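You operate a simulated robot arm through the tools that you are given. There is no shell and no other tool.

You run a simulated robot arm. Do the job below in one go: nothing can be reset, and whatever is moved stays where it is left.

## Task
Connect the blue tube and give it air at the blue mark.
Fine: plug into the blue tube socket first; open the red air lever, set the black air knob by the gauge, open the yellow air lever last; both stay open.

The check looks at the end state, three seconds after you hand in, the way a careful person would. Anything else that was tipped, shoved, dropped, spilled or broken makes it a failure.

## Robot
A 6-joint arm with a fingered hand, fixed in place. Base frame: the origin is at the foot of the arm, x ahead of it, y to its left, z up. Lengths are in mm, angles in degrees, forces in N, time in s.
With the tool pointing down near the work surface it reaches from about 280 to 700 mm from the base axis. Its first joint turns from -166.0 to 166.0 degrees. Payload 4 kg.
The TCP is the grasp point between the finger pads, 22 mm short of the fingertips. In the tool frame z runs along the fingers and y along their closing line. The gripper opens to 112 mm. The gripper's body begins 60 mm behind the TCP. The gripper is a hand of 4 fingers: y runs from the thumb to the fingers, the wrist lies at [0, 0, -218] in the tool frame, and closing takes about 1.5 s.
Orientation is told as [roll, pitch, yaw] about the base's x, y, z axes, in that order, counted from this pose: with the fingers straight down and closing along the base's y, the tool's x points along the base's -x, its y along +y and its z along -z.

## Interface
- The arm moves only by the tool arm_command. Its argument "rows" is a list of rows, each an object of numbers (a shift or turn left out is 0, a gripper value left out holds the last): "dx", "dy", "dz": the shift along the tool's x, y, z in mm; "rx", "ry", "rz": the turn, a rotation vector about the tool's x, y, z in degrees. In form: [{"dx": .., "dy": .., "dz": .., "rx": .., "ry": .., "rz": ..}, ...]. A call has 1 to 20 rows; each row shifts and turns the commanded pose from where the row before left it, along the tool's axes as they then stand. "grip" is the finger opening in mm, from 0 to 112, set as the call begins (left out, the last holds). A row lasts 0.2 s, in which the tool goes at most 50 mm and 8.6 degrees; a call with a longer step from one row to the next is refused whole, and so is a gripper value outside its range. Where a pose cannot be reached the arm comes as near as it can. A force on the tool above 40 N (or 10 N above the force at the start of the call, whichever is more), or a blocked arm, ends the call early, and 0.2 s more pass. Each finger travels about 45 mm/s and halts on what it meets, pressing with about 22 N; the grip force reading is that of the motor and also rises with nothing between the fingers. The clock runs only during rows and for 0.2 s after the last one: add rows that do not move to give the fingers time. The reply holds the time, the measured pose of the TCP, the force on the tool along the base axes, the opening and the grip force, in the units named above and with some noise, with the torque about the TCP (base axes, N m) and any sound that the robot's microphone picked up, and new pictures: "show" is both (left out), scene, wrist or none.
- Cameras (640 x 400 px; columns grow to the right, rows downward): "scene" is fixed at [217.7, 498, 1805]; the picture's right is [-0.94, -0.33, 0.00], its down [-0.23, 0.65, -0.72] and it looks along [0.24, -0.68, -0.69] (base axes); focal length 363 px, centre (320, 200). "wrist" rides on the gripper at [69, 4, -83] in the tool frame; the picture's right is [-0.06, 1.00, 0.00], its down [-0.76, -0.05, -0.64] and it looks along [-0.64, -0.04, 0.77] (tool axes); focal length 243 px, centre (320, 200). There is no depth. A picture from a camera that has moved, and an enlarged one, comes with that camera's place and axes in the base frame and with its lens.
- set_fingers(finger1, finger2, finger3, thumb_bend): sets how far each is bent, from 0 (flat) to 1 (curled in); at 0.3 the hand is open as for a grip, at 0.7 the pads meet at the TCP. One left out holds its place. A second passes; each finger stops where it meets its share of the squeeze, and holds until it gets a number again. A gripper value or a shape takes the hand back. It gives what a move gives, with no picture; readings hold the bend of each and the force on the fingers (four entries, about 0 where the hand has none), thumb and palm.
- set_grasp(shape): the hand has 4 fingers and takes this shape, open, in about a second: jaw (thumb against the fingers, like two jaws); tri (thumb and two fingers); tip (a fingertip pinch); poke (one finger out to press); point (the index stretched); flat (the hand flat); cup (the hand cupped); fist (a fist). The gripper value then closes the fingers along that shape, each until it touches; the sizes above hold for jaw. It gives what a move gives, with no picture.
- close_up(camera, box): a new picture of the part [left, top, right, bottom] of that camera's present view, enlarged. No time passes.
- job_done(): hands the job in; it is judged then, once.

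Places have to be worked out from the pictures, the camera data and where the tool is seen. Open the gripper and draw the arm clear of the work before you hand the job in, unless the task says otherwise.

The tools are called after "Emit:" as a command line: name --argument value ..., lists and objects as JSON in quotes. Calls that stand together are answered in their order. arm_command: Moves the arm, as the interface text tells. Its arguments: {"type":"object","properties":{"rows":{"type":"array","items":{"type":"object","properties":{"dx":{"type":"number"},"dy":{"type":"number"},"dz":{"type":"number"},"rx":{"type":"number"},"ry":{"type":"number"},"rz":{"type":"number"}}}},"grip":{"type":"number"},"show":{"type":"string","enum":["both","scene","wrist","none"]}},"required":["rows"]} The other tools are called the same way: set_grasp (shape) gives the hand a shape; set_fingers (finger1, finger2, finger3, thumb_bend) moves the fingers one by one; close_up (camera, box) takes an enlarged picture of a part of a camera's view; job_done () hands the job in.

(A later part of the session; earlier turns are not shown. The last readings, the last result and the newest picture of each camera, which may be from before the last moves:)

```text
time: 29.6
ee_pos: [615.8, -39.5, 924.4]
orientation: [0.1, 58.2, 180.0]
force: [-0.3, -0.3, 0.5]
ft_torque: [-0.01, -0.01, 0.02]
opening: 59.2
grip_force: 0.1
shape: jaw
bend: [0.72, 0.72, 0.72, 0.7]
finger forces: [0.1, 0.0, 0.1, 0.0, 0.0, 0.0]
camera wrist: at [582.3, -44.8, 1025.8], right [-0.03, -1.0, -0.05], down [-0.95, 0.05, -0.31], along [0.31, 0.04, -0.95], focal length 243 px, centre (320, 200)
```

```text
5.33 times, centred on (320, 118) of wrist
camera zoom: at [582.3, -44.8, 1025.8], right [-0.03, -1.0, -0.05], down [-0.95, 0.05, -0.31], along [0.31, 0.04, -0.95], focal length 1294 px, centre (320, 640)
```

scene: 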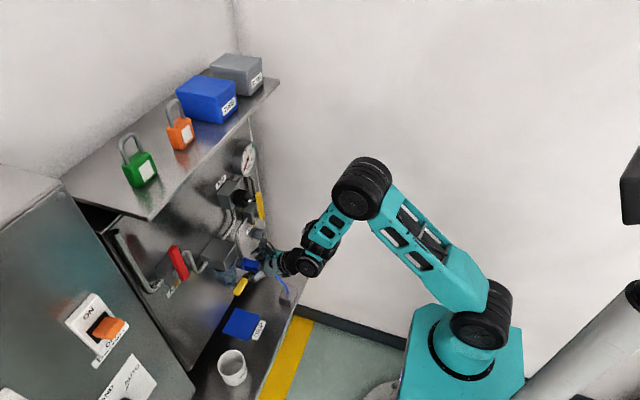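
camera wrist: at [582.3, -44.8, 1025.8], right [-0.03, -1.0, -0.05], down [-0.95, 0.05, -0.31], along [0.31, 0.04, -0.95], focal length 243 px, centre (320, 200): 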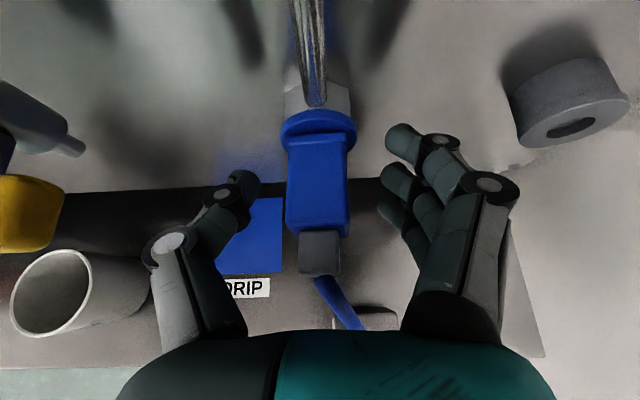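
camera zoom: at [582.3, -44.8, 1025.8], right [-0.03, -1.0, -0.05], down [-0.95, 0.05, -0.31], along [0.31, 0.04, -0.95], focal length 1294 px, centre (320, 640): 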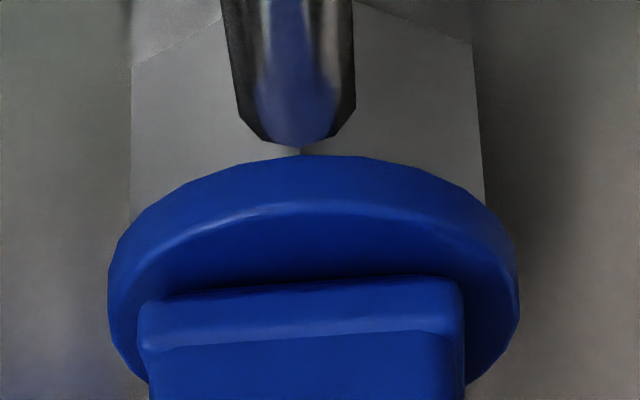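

The plug stays seated with the hand open. I'll retreat backward and up along the tool axis, then rise for a look at the red lever, which I estimate at about y≈185, z 1170–1270.

Emit:
arm_command --rows '[{"dz": -20}, {"dz": -25}, {"dz": -25}, {"dx": 25, "dz": -16}, {"dx": 40, "dz": -25}, {"dx": 40, "dz": -25}, {"dx": 25, "dz": -10}]'

```text
time: 31.2
ee_pos: [558.3, -39.9, 1109.3]
orientation: [0.0, 58.0, 179.9]
force: [-0.5, -0.4, -0.3]
ft_torque: [-0.03, -0.01, -0.03]
opening: 59.3
grip_force: 0.1
shape: jaw
bend: [0.72, 0.72, 0.72, 0.7]
finger forces: [0.0, 0.1, 0.1, 0.0, 0.1, 0.0]
camera wrist: at [526.0, -45.3, 1211.1], right [-0.03, -1.0, -0.05], down [-0.95, 0.05, -0.31], along [0.31, 0.04, -0.95], focal length 243 px, centre (320, 200)
```

scene: 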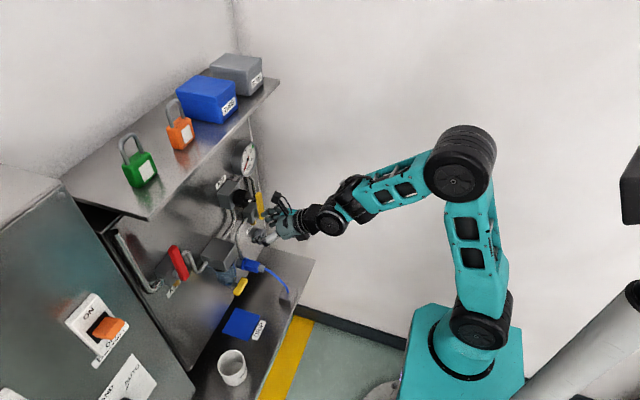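
wrist: 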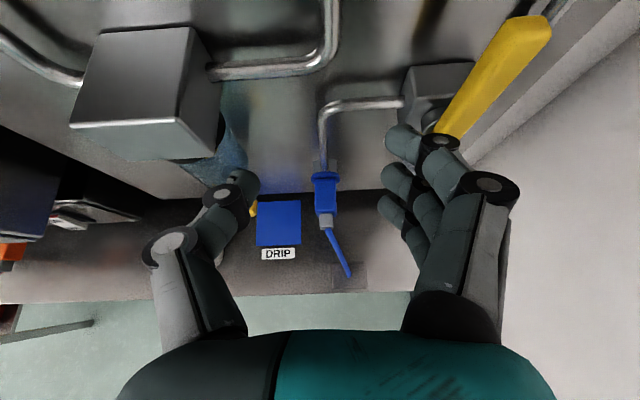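

The plug and tube look fine. I'll back off, move toward y≈120, z≈1210 and level the hand to view the red lever.

Emit:
arm_command --rows '[{"dx": -10.6, "dz": -17}, {"dx": -10.6, "dz": -17}, {"dx": 21.2, "dz": -13.3, "dy": -40}, {"dx": 21.2, "dz": -13.3, "dy": -40}, {"dx": 21.2, "dz": -13.3, "dy": -40}, {"dx": 21.2, "dz": -13.3, "dy": -40}, {"ry": 8}, {"ry": 8}]'

```text
time: 33.0
ee_pos: [518.6, 120.5, 1211.4]
orientation: [0.0, 74.1, 179.9]
force: [0.2, -0.2, 0.1]
ft_torque: [-0.01, 0.0, -0.01]
opening: 59.7
grip_force: 0.2
shape: jaw
bend: [0.72, 0.72, 0.72, 0.7]
finger forces: [0.0, 0.0, 0.0, 0.0, 0.1, 0.0]
camera wrist: at [459.1, 115.6, 1300.9], right [-0.02, -1.0, -0.06], down [-0.83, 0.05, -0.56], along [0.56, 0.04, -0.83], focal length 243 px, centre (320, 200)
```

scene: 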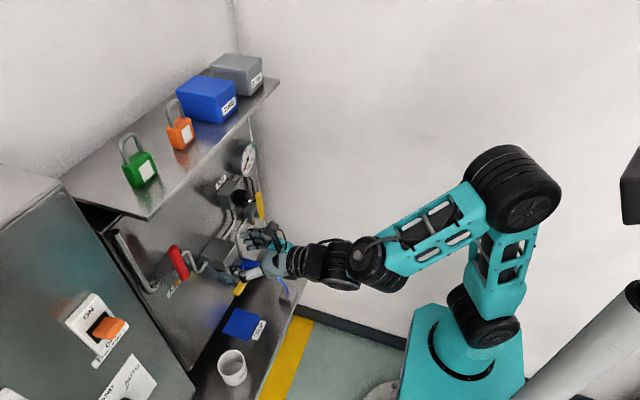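
wrist: 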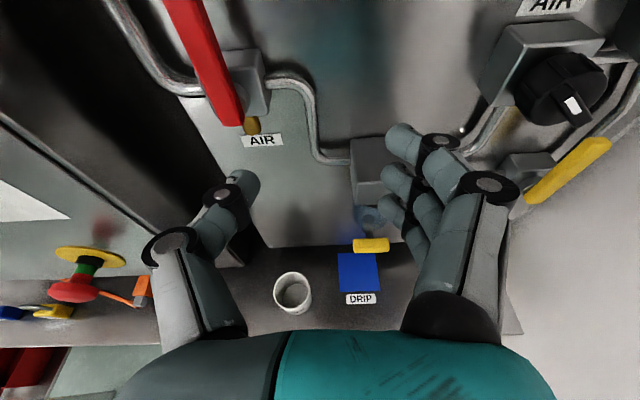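

The red lever's lower end is at about (615,192,1183) and its pivot near z≈1202. The cabinet corner stands at about (584,305), so there's limited room on +y. I'll move in front of the lever's upper part with the hand level and look straight at it.

Emit:
arm_command --rows '[{"ry": 8}, {"ry": 7.9}, {"dx": 25, "dy": -25}, {"dx": 20, "dy": -25}, {"dy": -20}]'

Emit:
close_up --camera "wrist" --box '[220, 60, 420, 185]'

```text
time: 34.2
ee_pos: [518.8, 190.1, 1255.8]
orientation: [-20.9, 90.1, 158.9]
force: [-0.5, -0.2, -0.1]
ft_torque: [0.0, 0.05, 0.03]
opening: 59.5
grip_force: 0.1
shape: jaw
bend: [0.72, 0.72, 0.72, 0.7]
finger forces: [0.0, 0.0, 0.0, 0.1, 0.1, 0.0]
camera wrist: at [437.3, 185.4, 1325.5], right [0.0, -1.0, -0.06], down [-0.64, 0.05, -0.76], along [0.77, 0.04, -0.64], focal length 243 px, centre (320, 200)
```

scene: 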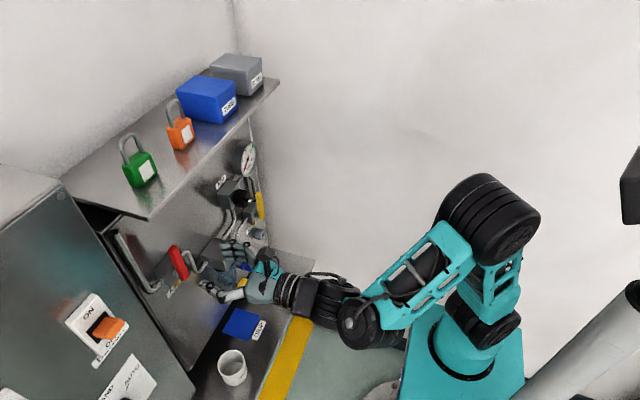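
wrist: 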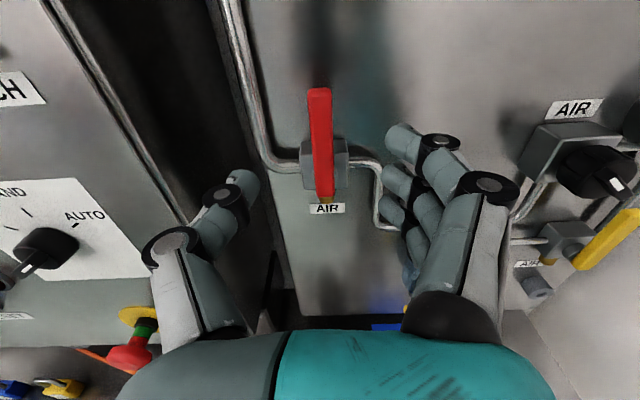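

```text
3.20 times, centred on (320, 122) of wrist
camera zoom: at [437.3, 185.4, 1325.5], right [0.0, -1.0, -0.06], down [-0.64, 0.05, -0.76], along [0.77, 0.04, -0.64], focal length 776 px, centre (320, 448)
```

zoom: 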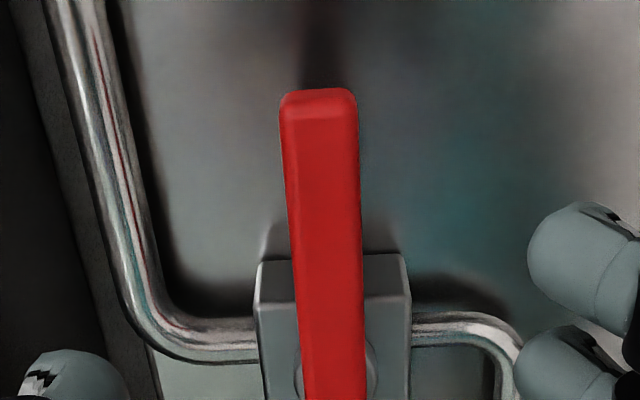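

The red lever is centred at y≈189.5, z 1180–1273, front face x≈612, with its pivot near z≈1196. I'll advance so the open fingers straddle its upper half.

Emit:
arm_command --rows '[{"dz": 30}, {"dz": 30}, {"dz": 20}, {"dz": 12}]'

```text
time: 35.2
ee_pos: [610.9, 190.7, 1255.5]
orientation: [-20.1, 89.9, 159.9]
force: [0.3, 0.1, 0.6]
ft_torque: [0.0, -0.02, 0.01]
opening: 59.6
grip_force: 0.0
shape: jaw
bend: [0.72, 0.72, 0.72, 0.7]
finger forces: [0.0, 0.0, 0.1, 0.0, 0.0, 0.0]
camera wrist: at [528.3, 184.6, 1324.7], right [0.0, -1.0, -0.06], down [-0.64, 0.05, -0.76], along [0.77, 0.04, -0.64], focal length 243 px, centre (320, 200)
```

scene: 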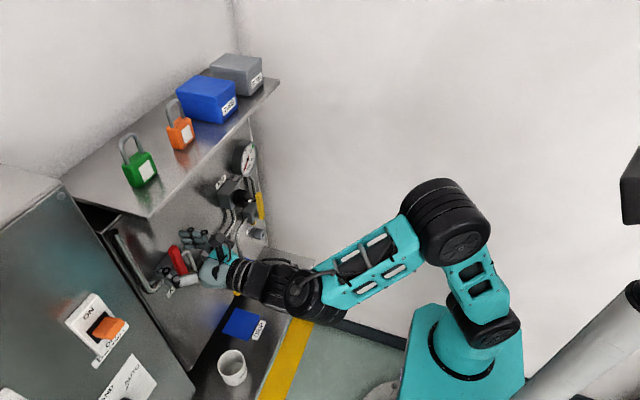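
wrist: 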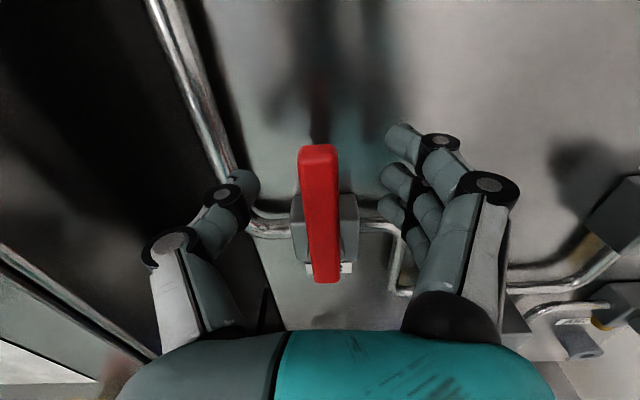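

Combining both views puts the lever front nearer x≈622, so I'll advance 10 mm more and narrow the fingers into a loose cage around it.

Emit:
arm_command --grip 38 --rows '[{"dz": 10}, {}, {}, {}]'

Emit:
close_up --camera "scene" --box '[150, 225, 230, 305]'

```text
time: 36.2
ee_pos: [619.9, 190.4, 1255.4]
orientation: [13.2, 89.9, -166.9]
force: [1.1, -0.4, 0.2]
ft_torque: [0.0, -0.03, -0.02]
opening: 38.2
grip_force: 0.1
shape: jaw
bend: [0.73, 0.73, 0.73, 0.7]
finger forces: [0.0, 0.0, 0.0, 0.0, 0.0, 0.0]
camera wrist: at [538.4, 185.3, 1324.5], right [0.0, -1.0, -0.06], down [-0.64, 0.05, -0.76], along [0.77, 0.04, -0.64], focal length 243 px, centre (320, 200)
```

scene: 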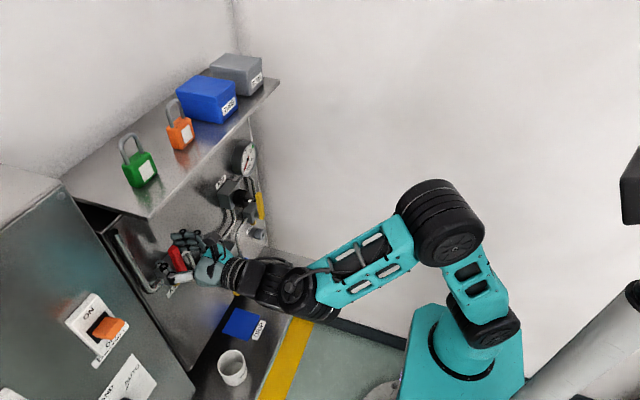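
wrist: 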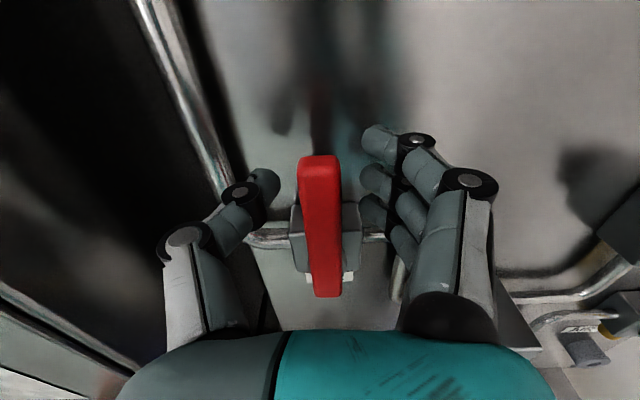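

```text
5.00 times, centred on (190, 265) of scene
camera zoom: at [217.7, 498.0, 1805.0], right [-0.94, -0.33, 0.0], down [-0.23, 0.65, -0.72], along [0.24, -0.68, -0.69], focal length 1813 px, centre (970, -125)
```

zoom: 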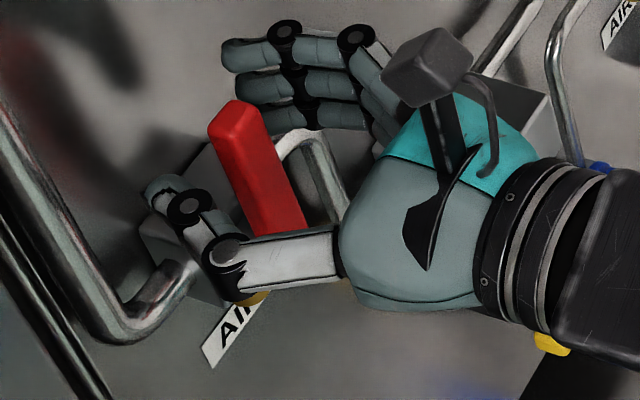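

The lever is well caged between thumb and fingers. I'll test-push gently toward +y with the fingers and watch for motion against resistance.

Emit:
arm_command --rows '[{"dy": -4}, {"dy": -4}, {"dy": -4}, {"dy": -4}, {"dy": -4}]'

```text
time: 37.4
ee_pos: [620.8, 211.0, 1254.9]
orientation: [31.8, 89.9, -148.3]
force: [0.0, -6.6, 0.5]
ft_torque: [0.0, 0.01, -0.02]
opening: 40.5
grip_force: 0.0
shape: jaw
bend: [0.73, 0.73, 0.73, 0.7]
finger forces: [1.8, 1.8, 1.8, 0.0, 0.0, 0.1]
camera wrist: at [539.5, 205.1, 1324.4], right [0.0, -1.0, -0.06], down [-0.64, 0.05, -0.76], along [0.77, 0.04, -0.64], focal length 243 px, centre (320, 200)
```

scene: 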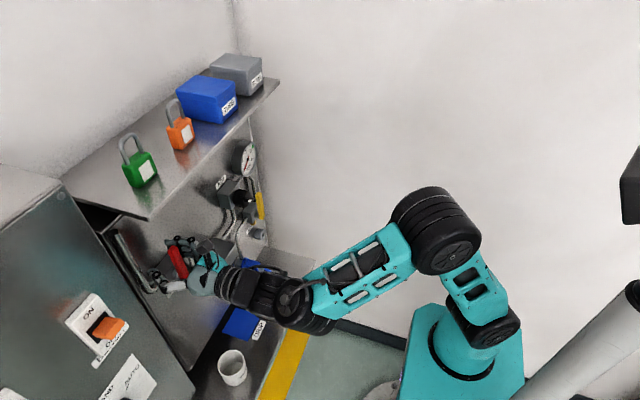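
wrist: 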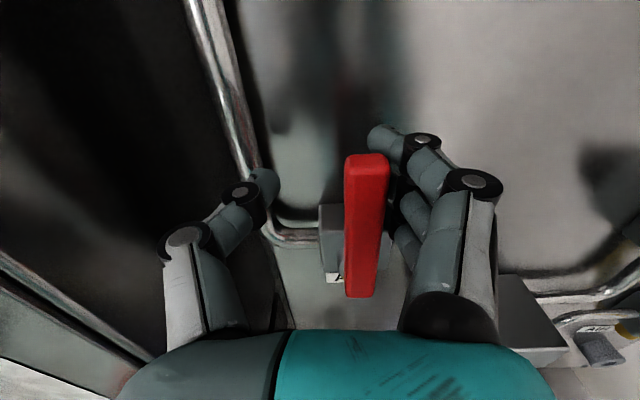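

The fingers now touch the lever at about 6.6 N and it still stands upright. I'll push a few mm more to see whether it turns or is at a stop.

Emit:
arm_command --rows '[{"dy": -2}, {"dy": -2}, {"dy": -2}]'

```text
time: 38.2
ee_pos: [621.4, 214.4, 1255.2]
orientation: [15.9, 89.9, -164.3]
force: [2.5, -15.2, -0.3]
ft_torque: [0.02, 0.01, -0.04]
opening: 46.0
grip_force: 0.1
shape: jaw
bend: [0.72, 0.72, 0.72, 0.7]
finger forces: [4.4, 4.6, 4.7, 0.0, 0.0, 0.0]
camera wrist: at [539.4, 210.2, 1324.6], right [0.0, -1.0, -0.06], down [-0.64, 0.05, -0.76], along [0.77, 0.04, -0.64], focal length 243 px, centre (320, 200)
```

scene: 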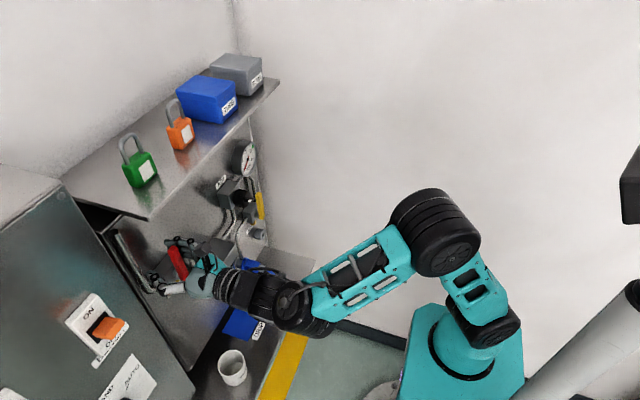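
wrist: 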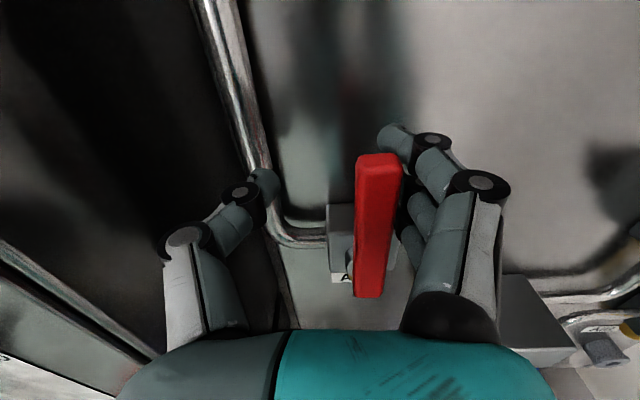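

At 15 N it hasn't moved, so this looks like the stop side. I'll reverse and try gently pushing toward -y with the thumb.

Emit:
arm_command --rows '[{"dy": 8}, {"dy": 8}, {"dy": 8}, {"dy": 6}, {"dy": 4}, {"dy": 4}]'

```text
time: 39.6
ee_pos: [619.8, 178.1, 1254.4]
orientation: [-13.9, 90.0, 165.9]
force: [-0.3, 0.8, -0.1]
ft_torque: [0.0, 0.0, 0.04]
opening: 38.4
grip_force: 0.1
shape: jaw
bend: [0.73, 0.73, 0.73, 0.7]
finger forces: [0.1, 0.1, 0.0, 0.0, 0.0, 0.0]
camera wrist: at [539.0, 173.5, 1325.2], right [0.0, -1.0, -0.06], down [-0.64, 0.05, -0.76], along [0.77, 0.04, -0.64], focal length 243 px, centre (320, 200)
```

scene: 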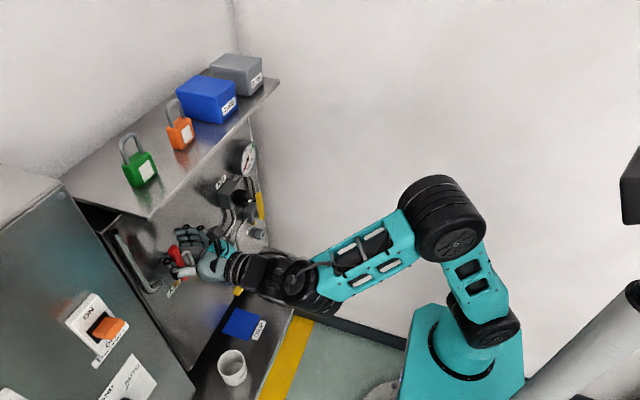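
wrist: 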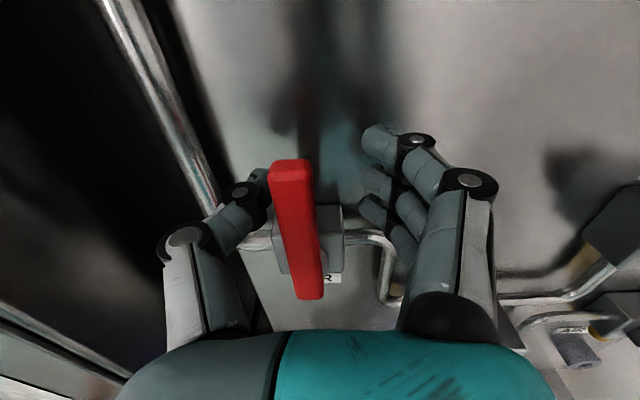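

The thumb is just about to touch the lever. I'll keep going toward -y in small steps.

Emit:
arm_command --rows '[{"dy": 3}, {"dy": 3}, {"dy": 3}, {"dy": 3}, {"dy": 3}]'

```text
time: 40.8
ee_pos: [621.5, 162.9, 1254.5]
orientation: [21.6, 89.9, -158.3]
force: [1.1, 1.8, 1.4]
ft_torque: [0.05, -0.03, 0.0]
opening: 39.7
grip_force: 0.0
shape: jaw
bend: [0.73, 0.73, 0.73, 0.7]
finger forces: [0.0, 0.0, 0.1, 0.0, 1.3, 0.0]
camera wrist: at [538.7, 157.9, 1324.5], right [0.0, -1.0, -0.06], down [-0.64, 0.05, -0.76], along [0.77, 0.04, -0.64], focal length 243 px, centre (320, 200)
```

scene: 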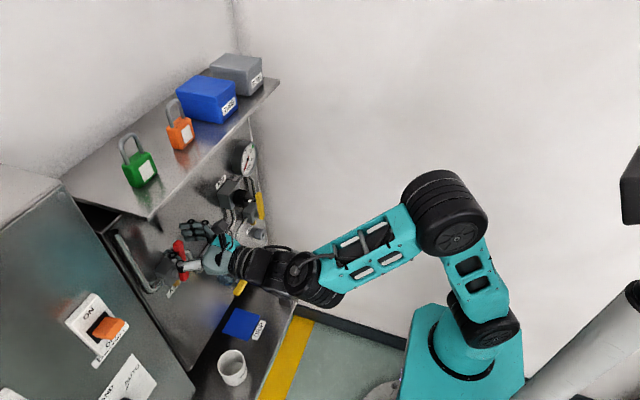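
wrist: 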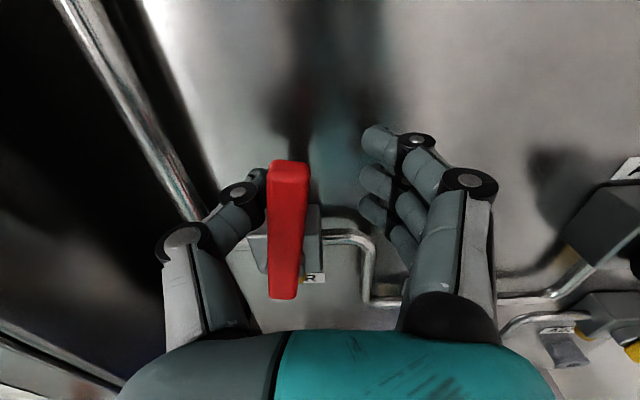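

It moved at only about 2 N, so the red lever opens toward -y and has turned some 10–12°. I'll continue the arc about its pivot, rolling the hand with it a few steps at a time.

Emit:
arm_command --rows '[{"dx": -3.5, "dy": 7.2, "rz": 8}, {"dx": -4.1, "dy": 7.2, "rz": 8}, {"dx": -4.1, "dy": 7.2, "rz": 8}]'

```text
time: 41.6
ee_pos: [623.1, 143.7, 1240.3]
orientation: [-89.9, 65.8, 90.0]
force: [1.0, 0.8, 0.7]
ft_torque: [-0.02, -0.01, 0.04]
opening: 39.0
grip_force: 0.0
shape: jaw
bend: [0.73, 0.73, 0.73, 0.7]
finger forces: [0.0, 0.1, 0.0, 0.0, 0.5, 0.0]
camera wrist: at [539.7, 110.4, 1302.7], right [0.0, -0.88, -0.47], down [-0.64, 0.36, -0.68], along [0.77, 0.3, -0.57], focal length 243 px, centre (320, 200)
```

scene: 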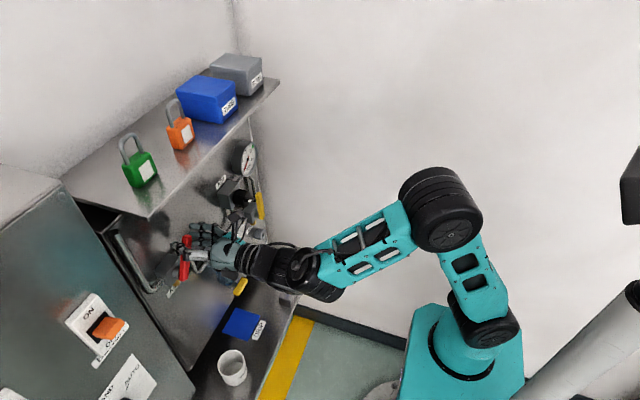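
wrist: 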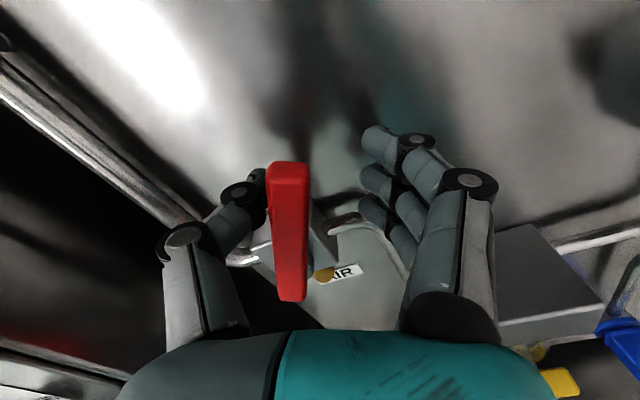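

The lever follows with almost no force, and the filter block (top z≈1110, y 28–88) stays clear of the fingers. Continuing the arc.

Emit:
arm_command --rows '[{"dx": -4.1, "dy": 7.2, "rz": 8}, {"dx": -4.1, "dy": 7.2, "rz": 8}, {"dx": -4.1, "dy": 7.2, "rz": 8}]'

```text
time: 42.4
ee_pos: [620.9, 131.4, 1219.4]
orientation: [-89.9, 41.8, 90.0]
force: [0.4, 0.0, 0.1]
ft_torque: [0.03, 0.01, -0.01]
opening: 39.2
grip_force: 0.2
shape: jaw
bend: [0.73, 0.73, 0.73, 0.7]
finger forces: [0.0, 0.0, 0.0, 0.1, 0.5, 0.0]
camera wrist: at [538.9, 76.4, 1262.2], right [0.0, -0.62, -0.79], down [-0.64, 0.6, -0.47], along [0.77, 0.5, -0.4], focal length 243 px, centre (320, 200)
```

scene: 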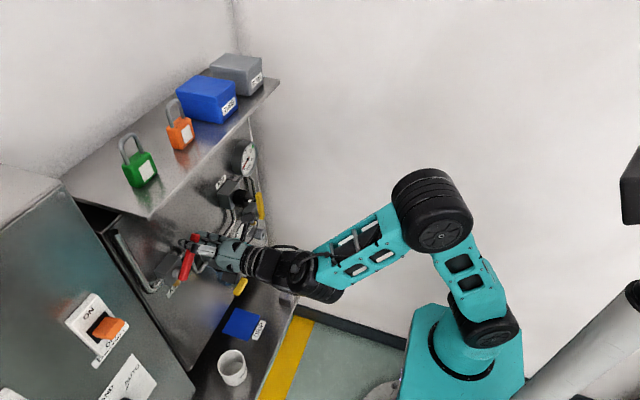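
wrist: 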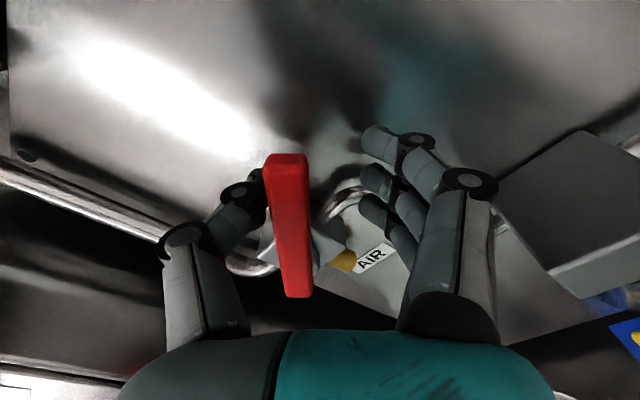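

The lever is now past halfway, at roughly 50–55°. Continuing.

Emit:
arm_command --rows '[{"dx": -4.1, "dy": 7.2, "rz": 8}, {"dx": -4.1, "dy": 7.2, "rz": 8}, {"dx": -4.1, "dy": 7.2, "rz": 8}]'

Emit:
close_up --camera "scene" --box '[150, 205, 270, 305]'

```text
time: 43.2
ee_pos: [651.1, 87.9, 1221.0]
orientation: [-88.6, 20.2, 92.2]
force: [-20.8, -2.8, -8.2]
ft_torque: [0.1, 0.07, -0.35]
opening: 21.7
grip_force: 14.9
shape: jaw
bend: [0.77, 0.76, 0.75, 0.74]
finger forces: [13.7, 4.6, 0.6, 0.0, 0.0, 0.0]
out of reach, approached as far as the arm can: row 1, 2, 3
stopped in row 3: the force on the tool passed its limit at 61 N (the readings are from after the stop); the commanded pose is now the measured one
camera wrist: at [570.6, 18.2, 1242.9], right [-0.01, -0.28, -0.96], down [-0.67, 0.72, -0.2], along [0.74, 0.64, -0.2], focal length 243 px, centre (320, 200)
```

scene: 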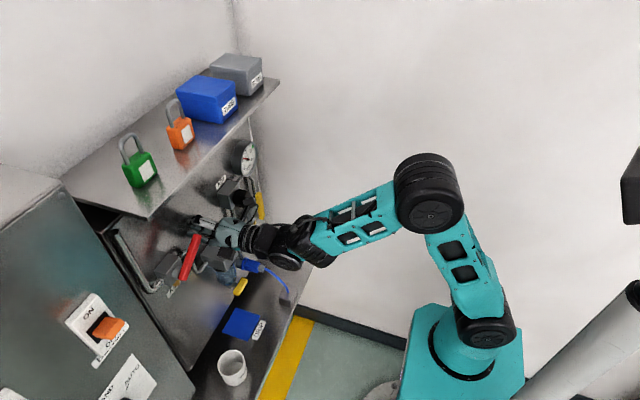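
wrist: 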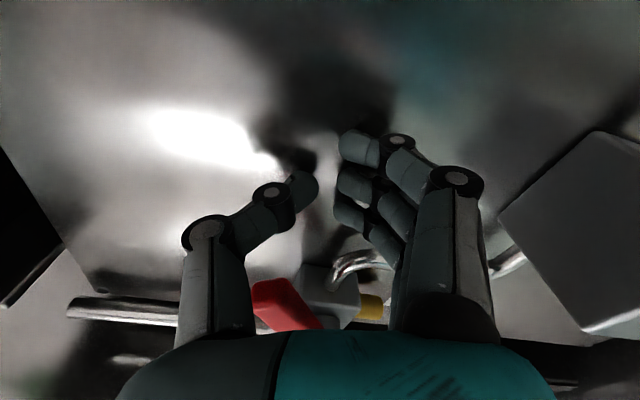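

```text
4.00 times, centred on (210, 255) of scene
camera zoom: at [217.7, 498.0, 1805.0], right [-0.94, -0.33, 0.0], down [-0.23, 0.65, -0.72], along [0.24, -0.68, -0.69], focal length 1450 px, centre (760, -20)
```

zoom: 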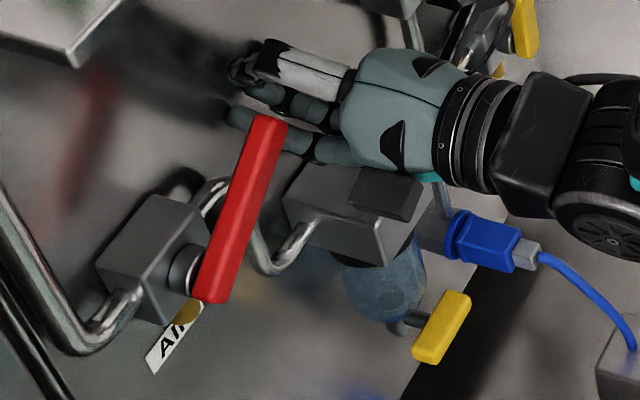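

The roll joint reached its limit and the arm drifted forward until the fingertips touched the panel, but the lever stayed at about 45°. I'll back straight off and roll back a bit.

Emit:
arm_command --rows '[{"dz": -8}, {"dz": -10, "rz": -4}, {"dz": -12, "rz": -8}]'

```text
time: 44.0
ee_pos: [622.0, 89.2, 1225.6]
orientation: [-89.1, 32.2, 92.2]
force: [1.7, 0.5, -0.7]
ft_torque: [0.01, -0.02, 0.0]
opening: 0.0
grip_force: 22.3
shape: jaw
bend: [0.71, 0.65, 0.71, 0.73]
finger forces: [0.0, 0.0, 0.0, 0.0, 0.0, 0.1]
camera wrist: at [541.7, 24.2, 1259.6], right [0.0, -0.48, -0.88], down [-0.67, 0.65, -0.36], along [0.74, 0.59, -0.32], focal length 243 px, centre (320, 200)
```

scene: 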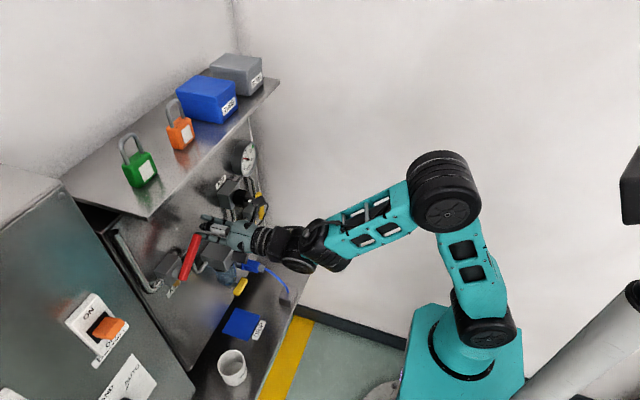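
wrist: 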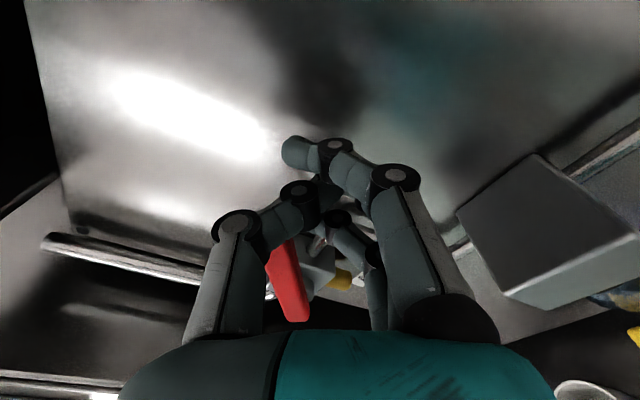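

The grip target collapsed to closed after the stop, but the hand is clear with zero force. I'll back off further to x≈560 before repositioning.

Emit:
arm_command --rows '[{"dz": -20, "rz": -8}, {"dz": -20, "rz": -8}, {"dz": -20, "rz": -8}, {"rz": -8}]'

Emit:
close_up --camera "scene" --box '[150, 205, 270, 305]'

```text
time: 45.0
ee_pos: [559.9, 85.8, 1225.0]
orientation: [-88.2, 64.2, 93.5]
force: [0.0, -0.2, -0.3]
ft_torque: [0.02, 0.0, 0.0]
opening: 0.0
grip_force: 22.3
shape: jaw
bend: [0.71, 0.65, 0.71, 0.73]
finger forces: [0.1, 0.0, 0.1, 0.0, 0.0, 0.0]
camera wrist: at [480.6, 49.3, 1287.7], right [0.02, -0.87, -0.49], down [-0.66, 0.36, -0.66], along [0.75, 0.34, -0.57], focal length 243 px, centre (320, 200)
```

scene: 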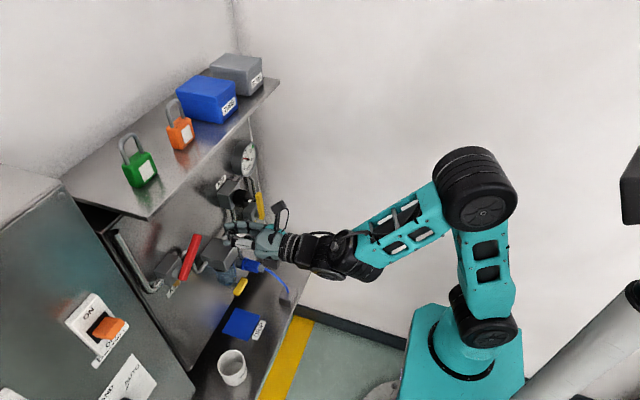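
wrist: 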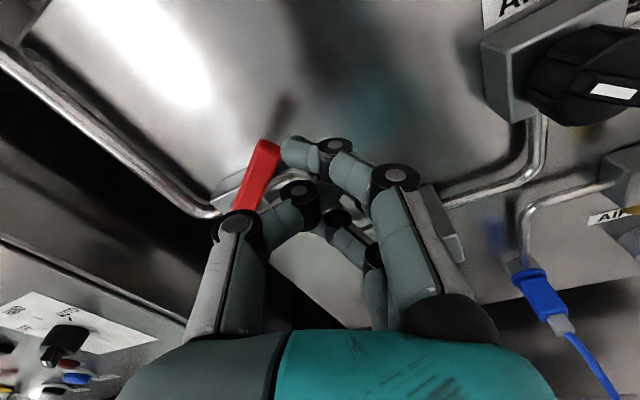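

```text
4.00 times, centred on (210, 255) of scene
camera zoom: at [217.7, 498.0, 1805.0], right [-0.94, -0.33, 0.0], down [-0.23, 0.65, -0.72], along [0.24, -0.68, -0.69], focal length 1450 px, centre (760, -20)
```

zoom: 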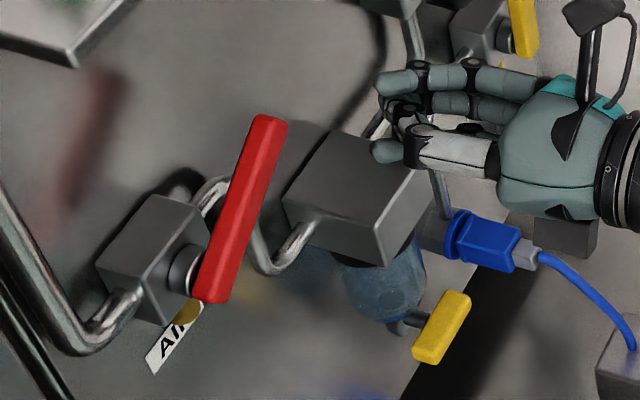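

The lever has held at about 48°. I'll level the roll, rise above the lever tip, and then press it down with the closed hand from above.

Emit:
arm_command --rows '[{"rz": -8.5}, {"rz": -8.5}, {"rz": -8.5}, {"dx": 20, "dy": -10}, {"dx": 25, "dy": -15}, {"dx": 30, "dy": -20}, {"dy": -5}]'

```text
time: 46.6
ee_pos: [559.0, 137.1, 1300.9]
orientation: [-27.4, 89.1, 154.5]
force: [-0.5, 0.4, 0.7]
ft_torque: [0.0, 0.01, 0.0]
opening: 0.0
grip_force: 21.8
shape: jaw
bend: [0.71, 0.65, 0.71, 0.73]
finger forces: [0.0, 0.0, 0.1, 0.1, 0.0, 0.1]
camera wrist: at [477.9, 128.1, 1371.3], right [0.03, -1.0, -0.07], down [-0.65, 0.03, -0.76], along [0.76, 0.07, -0.65], focal length 243 px, centre (320, 200)
```

scene: 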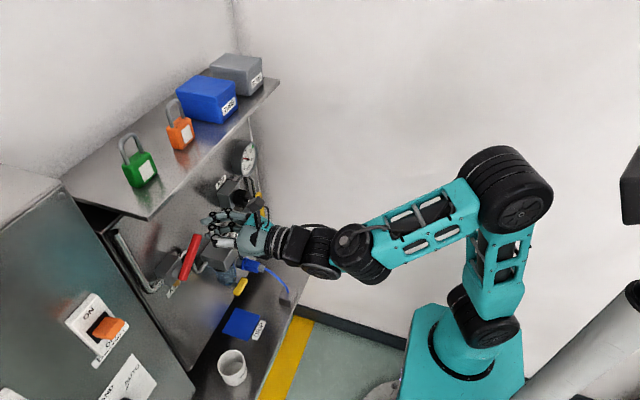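
wrist: 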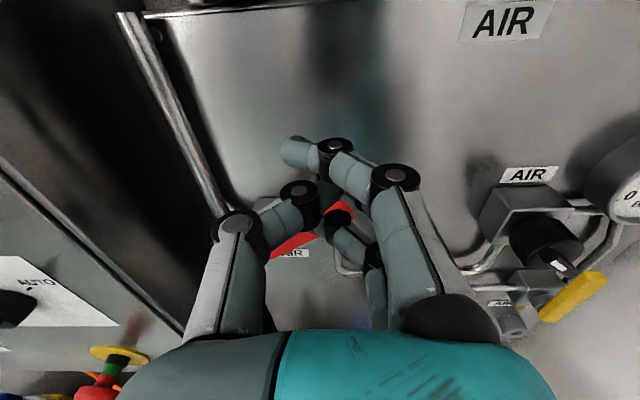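

The hand is above the lever. I'll advance 60 mm, staying above the tip, then press down in small steps.

Emit:
arm_command --rows '[{"dz": 30}, {"dz": 30}, {"dx": -8}, {"dx": -8}, {"dx": -6}]'

Emit:
close_up --camera "scene" --box '[150, 205, 270, 305]'

```text
time: 47.8
ee_pos: [621.2, 137.7, 1278.9]
orientation: [-29.8, 89.1, 152.1]
force: [0.4, -0.2, 0.0]
ft_torque: [-0.01, -0.01, 0.01]
opening: 0.0
grip_force: 22.3
shape: jaw
bend: [0.71, 0.65, 0.71, 0.73]
finger forces: [0.1, 0.0, 0.0, 0.1, 0.1, 0.0]
camera wrist: at [539.8, 129.5, 1349.7], right [0.03, -1.0, -0.07], down [-0.65, 0.03, -0.76], along [0.76, 0.07, -0.65], focal length 243 px, centre (320, 200)
```

scene: 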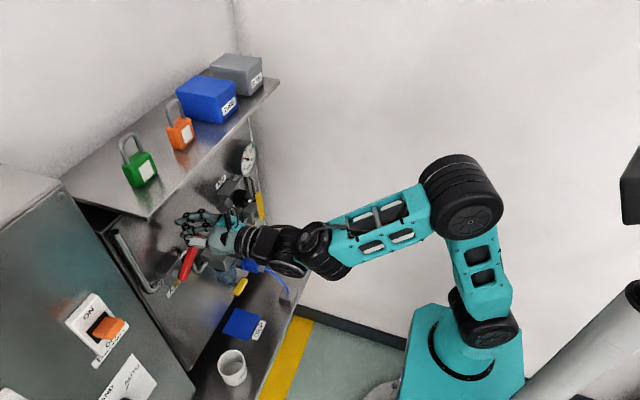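
wrist: 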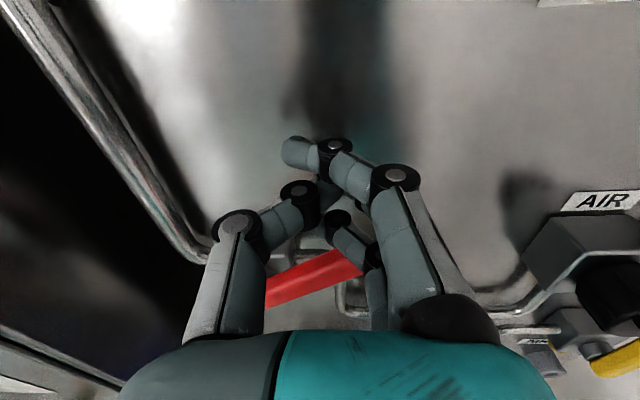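

```text
4.00 times, centred on (210, 255) of scene
camera zoom: at [217.7, 498.0, 1805.0], right [-0.94, -0.33, 0.0], down [-0.23, 0.65, -0.72], along [0.24, -0.68, -0.69], focal length 1450 px, centre (760, -20)
```

zoom: 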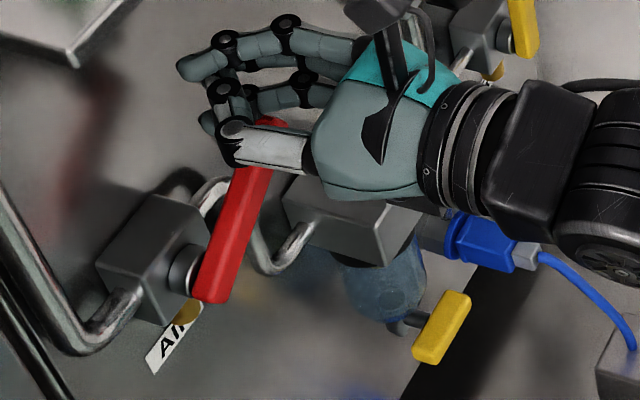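

No contact yet. I'll keep going down in 4–5 mm steps, watching the force.

Emit:
arm_command --rows '[{"dx": -5}, {"dx": -5}, {"dx": -5}, {"dx": -5}]'

Emit:
close_up --camera "scene" --box '[150, 205, 270, 305]'

```text
time: 48.8
ee_pos: [620.5, 138.0, 1259.7]
orientation: [-28.2, 89.1, 153.7]
force: [-0.2, 0.3, 0.4]
ft_torque: [-0.05, 0.01, -0.02]
opening: 0.2
grip_force: 21.7
shape: jaw
bend: [0.71, 0.65, 0.71, 0.73]
finger forces: [0.1, 0.0, 0.2, 0.0, 0.0, 0.1]
camera wrist: at [538.9, 129.9, 1329.2], right [0.03, -1.0, -0.07], down [-0.65, 0.03, -0.76], along [0.76, 0.07, -0.65], focal length 243 px, centre (320, 200)
```

scene: 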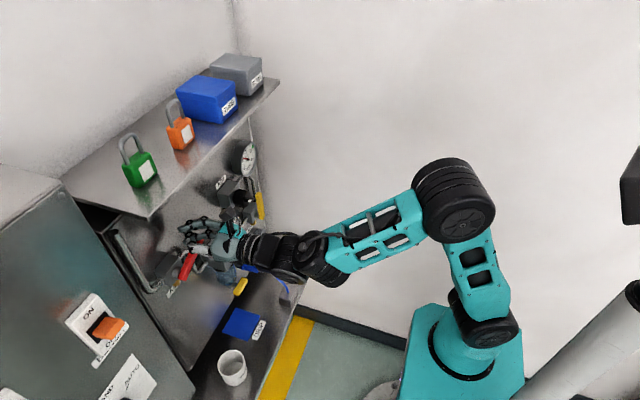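
wrist: 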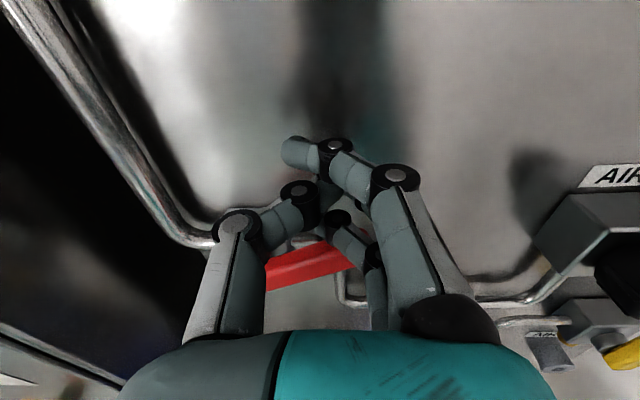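

```text
4.00 times, centred on (210, 255) of scene
camera zoom: at [217.7, 498.0, 1805.0], right [-0.94, -0.33, 0.0], down [-0.23, 0.65, -0.72], along [0.24, -0.68, -0.69], focal length 1450 px, centre (760, -20)
```

zoom: 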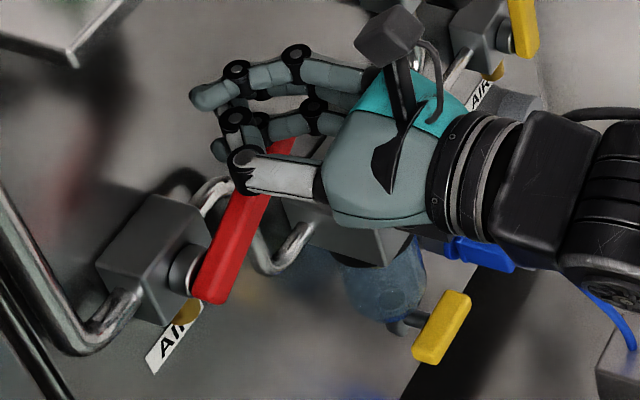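

The lever seems to be starting to move under the lowest finger. I'll keep pressing down.

Emit:
arm_command --rows '[{"dx": -5}, {"dx": -5}, {"dx": -5}, {"dx": -5}]'

Emit:
close_up --camera "scene" --box '[150, 205, 270, 305]'

```text
time: 49.8
ee_pos: [619.0, 138.7, 1239.0]
orientation: [-29.3, 89.1, 152.4]
force: [0.6, -0.3, 0.4]
ft_torque: [0.01, -0.02, -0.01]
opening: 0.3
grip_force: 22.5
shape: jaw
bend: [0.71, 0.65, 0.71, 0.73]
finger forces: [0.0, 0.0, 0.1, 0.0, 0.0, 0.1]
camera wrist: at [538.4, 130.3, 1308.8], right [0.03, -1.0, -0.07], down [-0.65, 0.03, -0.76], along [0.76, 0.07, -0.65], focal length 243 px, centre (320, 200)
```

scene: 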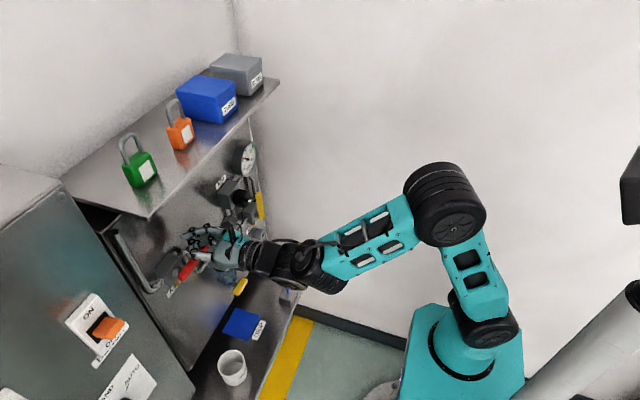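
wrist: 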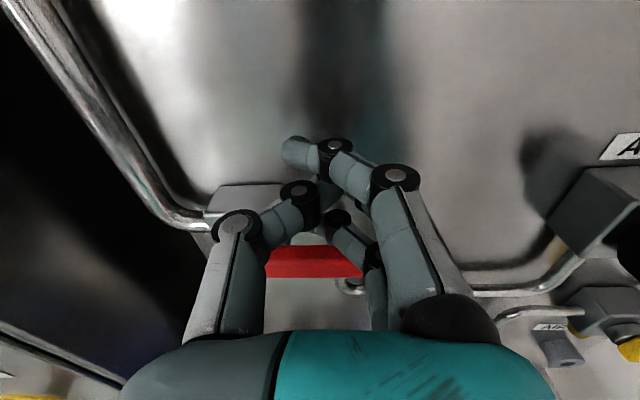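

```text
4.00 times, centred on (210, 255) of scene
camera zoom: at [217.7, 498.0, 1805.0], right [-0.94, -0.33, 0.0], down [-0.23, 0.65, -0.72], along [0.24, -0.68, -0.69], focal length 1450 px, centre (760, -20)
```

zoom: 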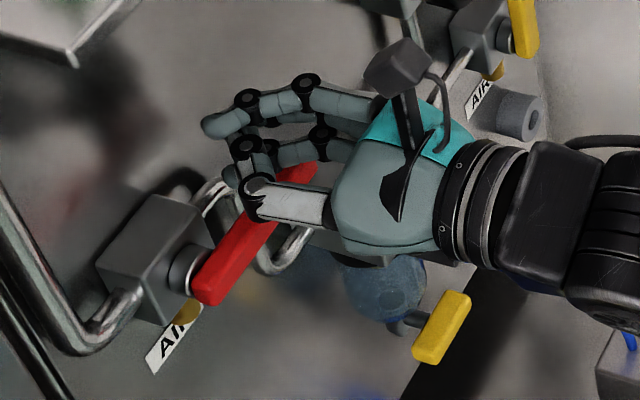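

The lever is nearly horizontal now. I'll keep pressing until it meets its stop.

Emit:
arm_command --rows '[{"dx": -4}, {"dx": -4}, {"dx": -4}]'

Emit:
close_up --camera "scene" --box '[150, 205, 270, 305]'

```text
time: 50.6
ee_pos: [619.9, 138.7, 1226.2]
orientation: [-28.6, 89.1, 153.2]
force: [-0.3, 0.1, -0.7]
ft_torque: [0.01, 0.02, 0.0]
opening: 0.0
grip_force: 21.8
shape: jaw
bend: [0.71, 0.65, 0.71, 0.73]
finger forces: [0.0, 0.0, 0.0, 0.0, 0.0, 0.1]
camera wrist: at [538.5, 130.2, 1297.1], right [0.03, -1.0, -0.07], down [-0.65, 0.03, -0.76], along [0.76, 0.07, -0.65], focal length 243 px, centre (320, 200)
```

scene: 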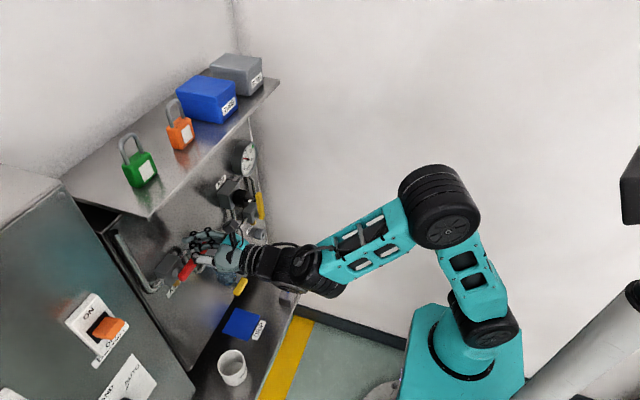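
wrist: 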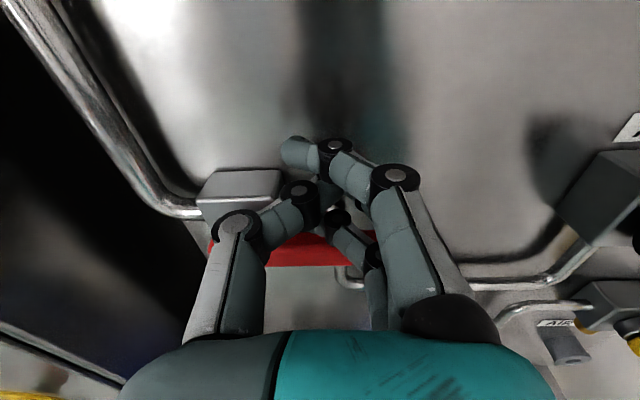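

```text
4.00 times, centred on (210, 255) of scene
camera zoom: at [217.7, 498.0, 1805.0], right [-0.94, -0.33, 0.0], down [-0.23, 0.65, -0.72], along [0.24, -0.68, -0.69], focal length 1450 px, centre (760, -20)
```

zoom: 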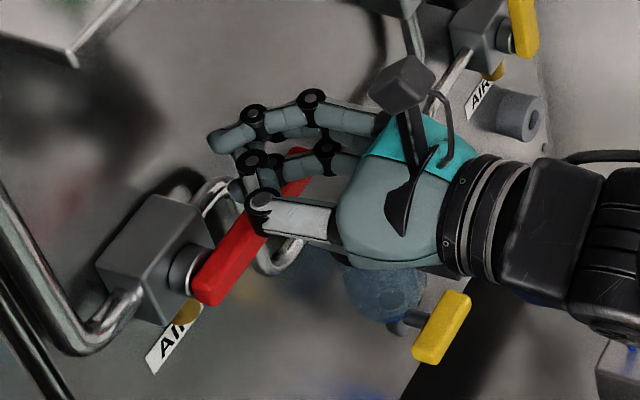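

The lever looks about horizontal in both views, but I feel no stop yet. I'll go down another 8 mm to confirm it's against its end stop.

Emit:
arm_command --rows '[{"dx": -3}, {"dx": -3}, {"dx": -2}]'

Emit:
close_up --camera "wrist" --box '[180, 150, 420, 300]'

```text
time: 51.4
ee_pos: [619.1, 137.8, 1222.1]
orientation: [-60.5, 89.5, 121.6]
force: [0.7, 0.6, 24.9]
ft_torque: [-0.11, -0.05, -0.01]
opening: 0.0
grip_force: 22.3
shape: jaw
bend: [0.71, 0.65, 0.71, 0.73]
finger forces: [0.0, 0.1, 24.8, 0.1, 0.0, 0.1]
camera wrist: at [537.5, 129.5, 1291.8], right [0.03, -1.0, -0.07], down [-0.65, 0.03, -0.76], along [0.76, 0.07, -0.64], focal length 243 px, centre (320, 200)
```

scene: 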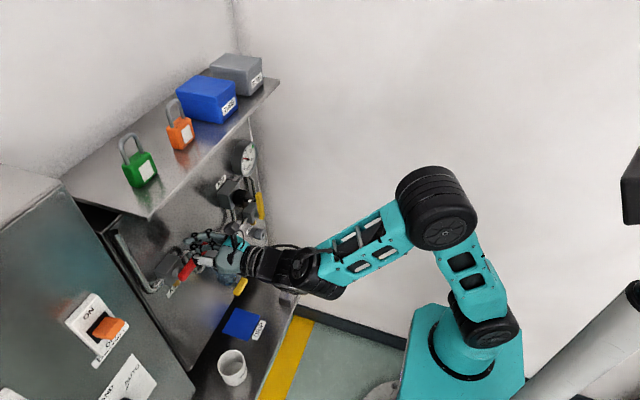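
wrist: 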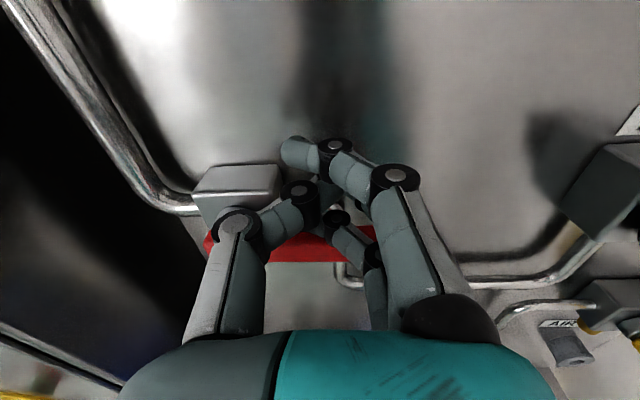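

```text
2.67 times, centred on (300, 225) of wrist
camera zoom: at [537.5, 129.5, 1291.8], right [0.03, -1.0, -0.07], down [-0.65, 0.03, -0.76], along [0.76, 0.07, -0.64], focal length 647 px, centre (373, 133)
```

zoom: 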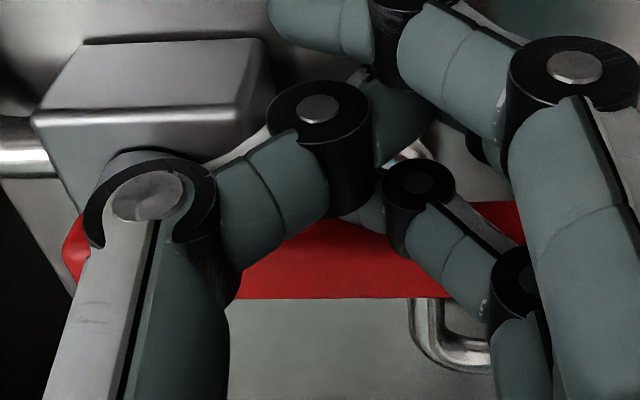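

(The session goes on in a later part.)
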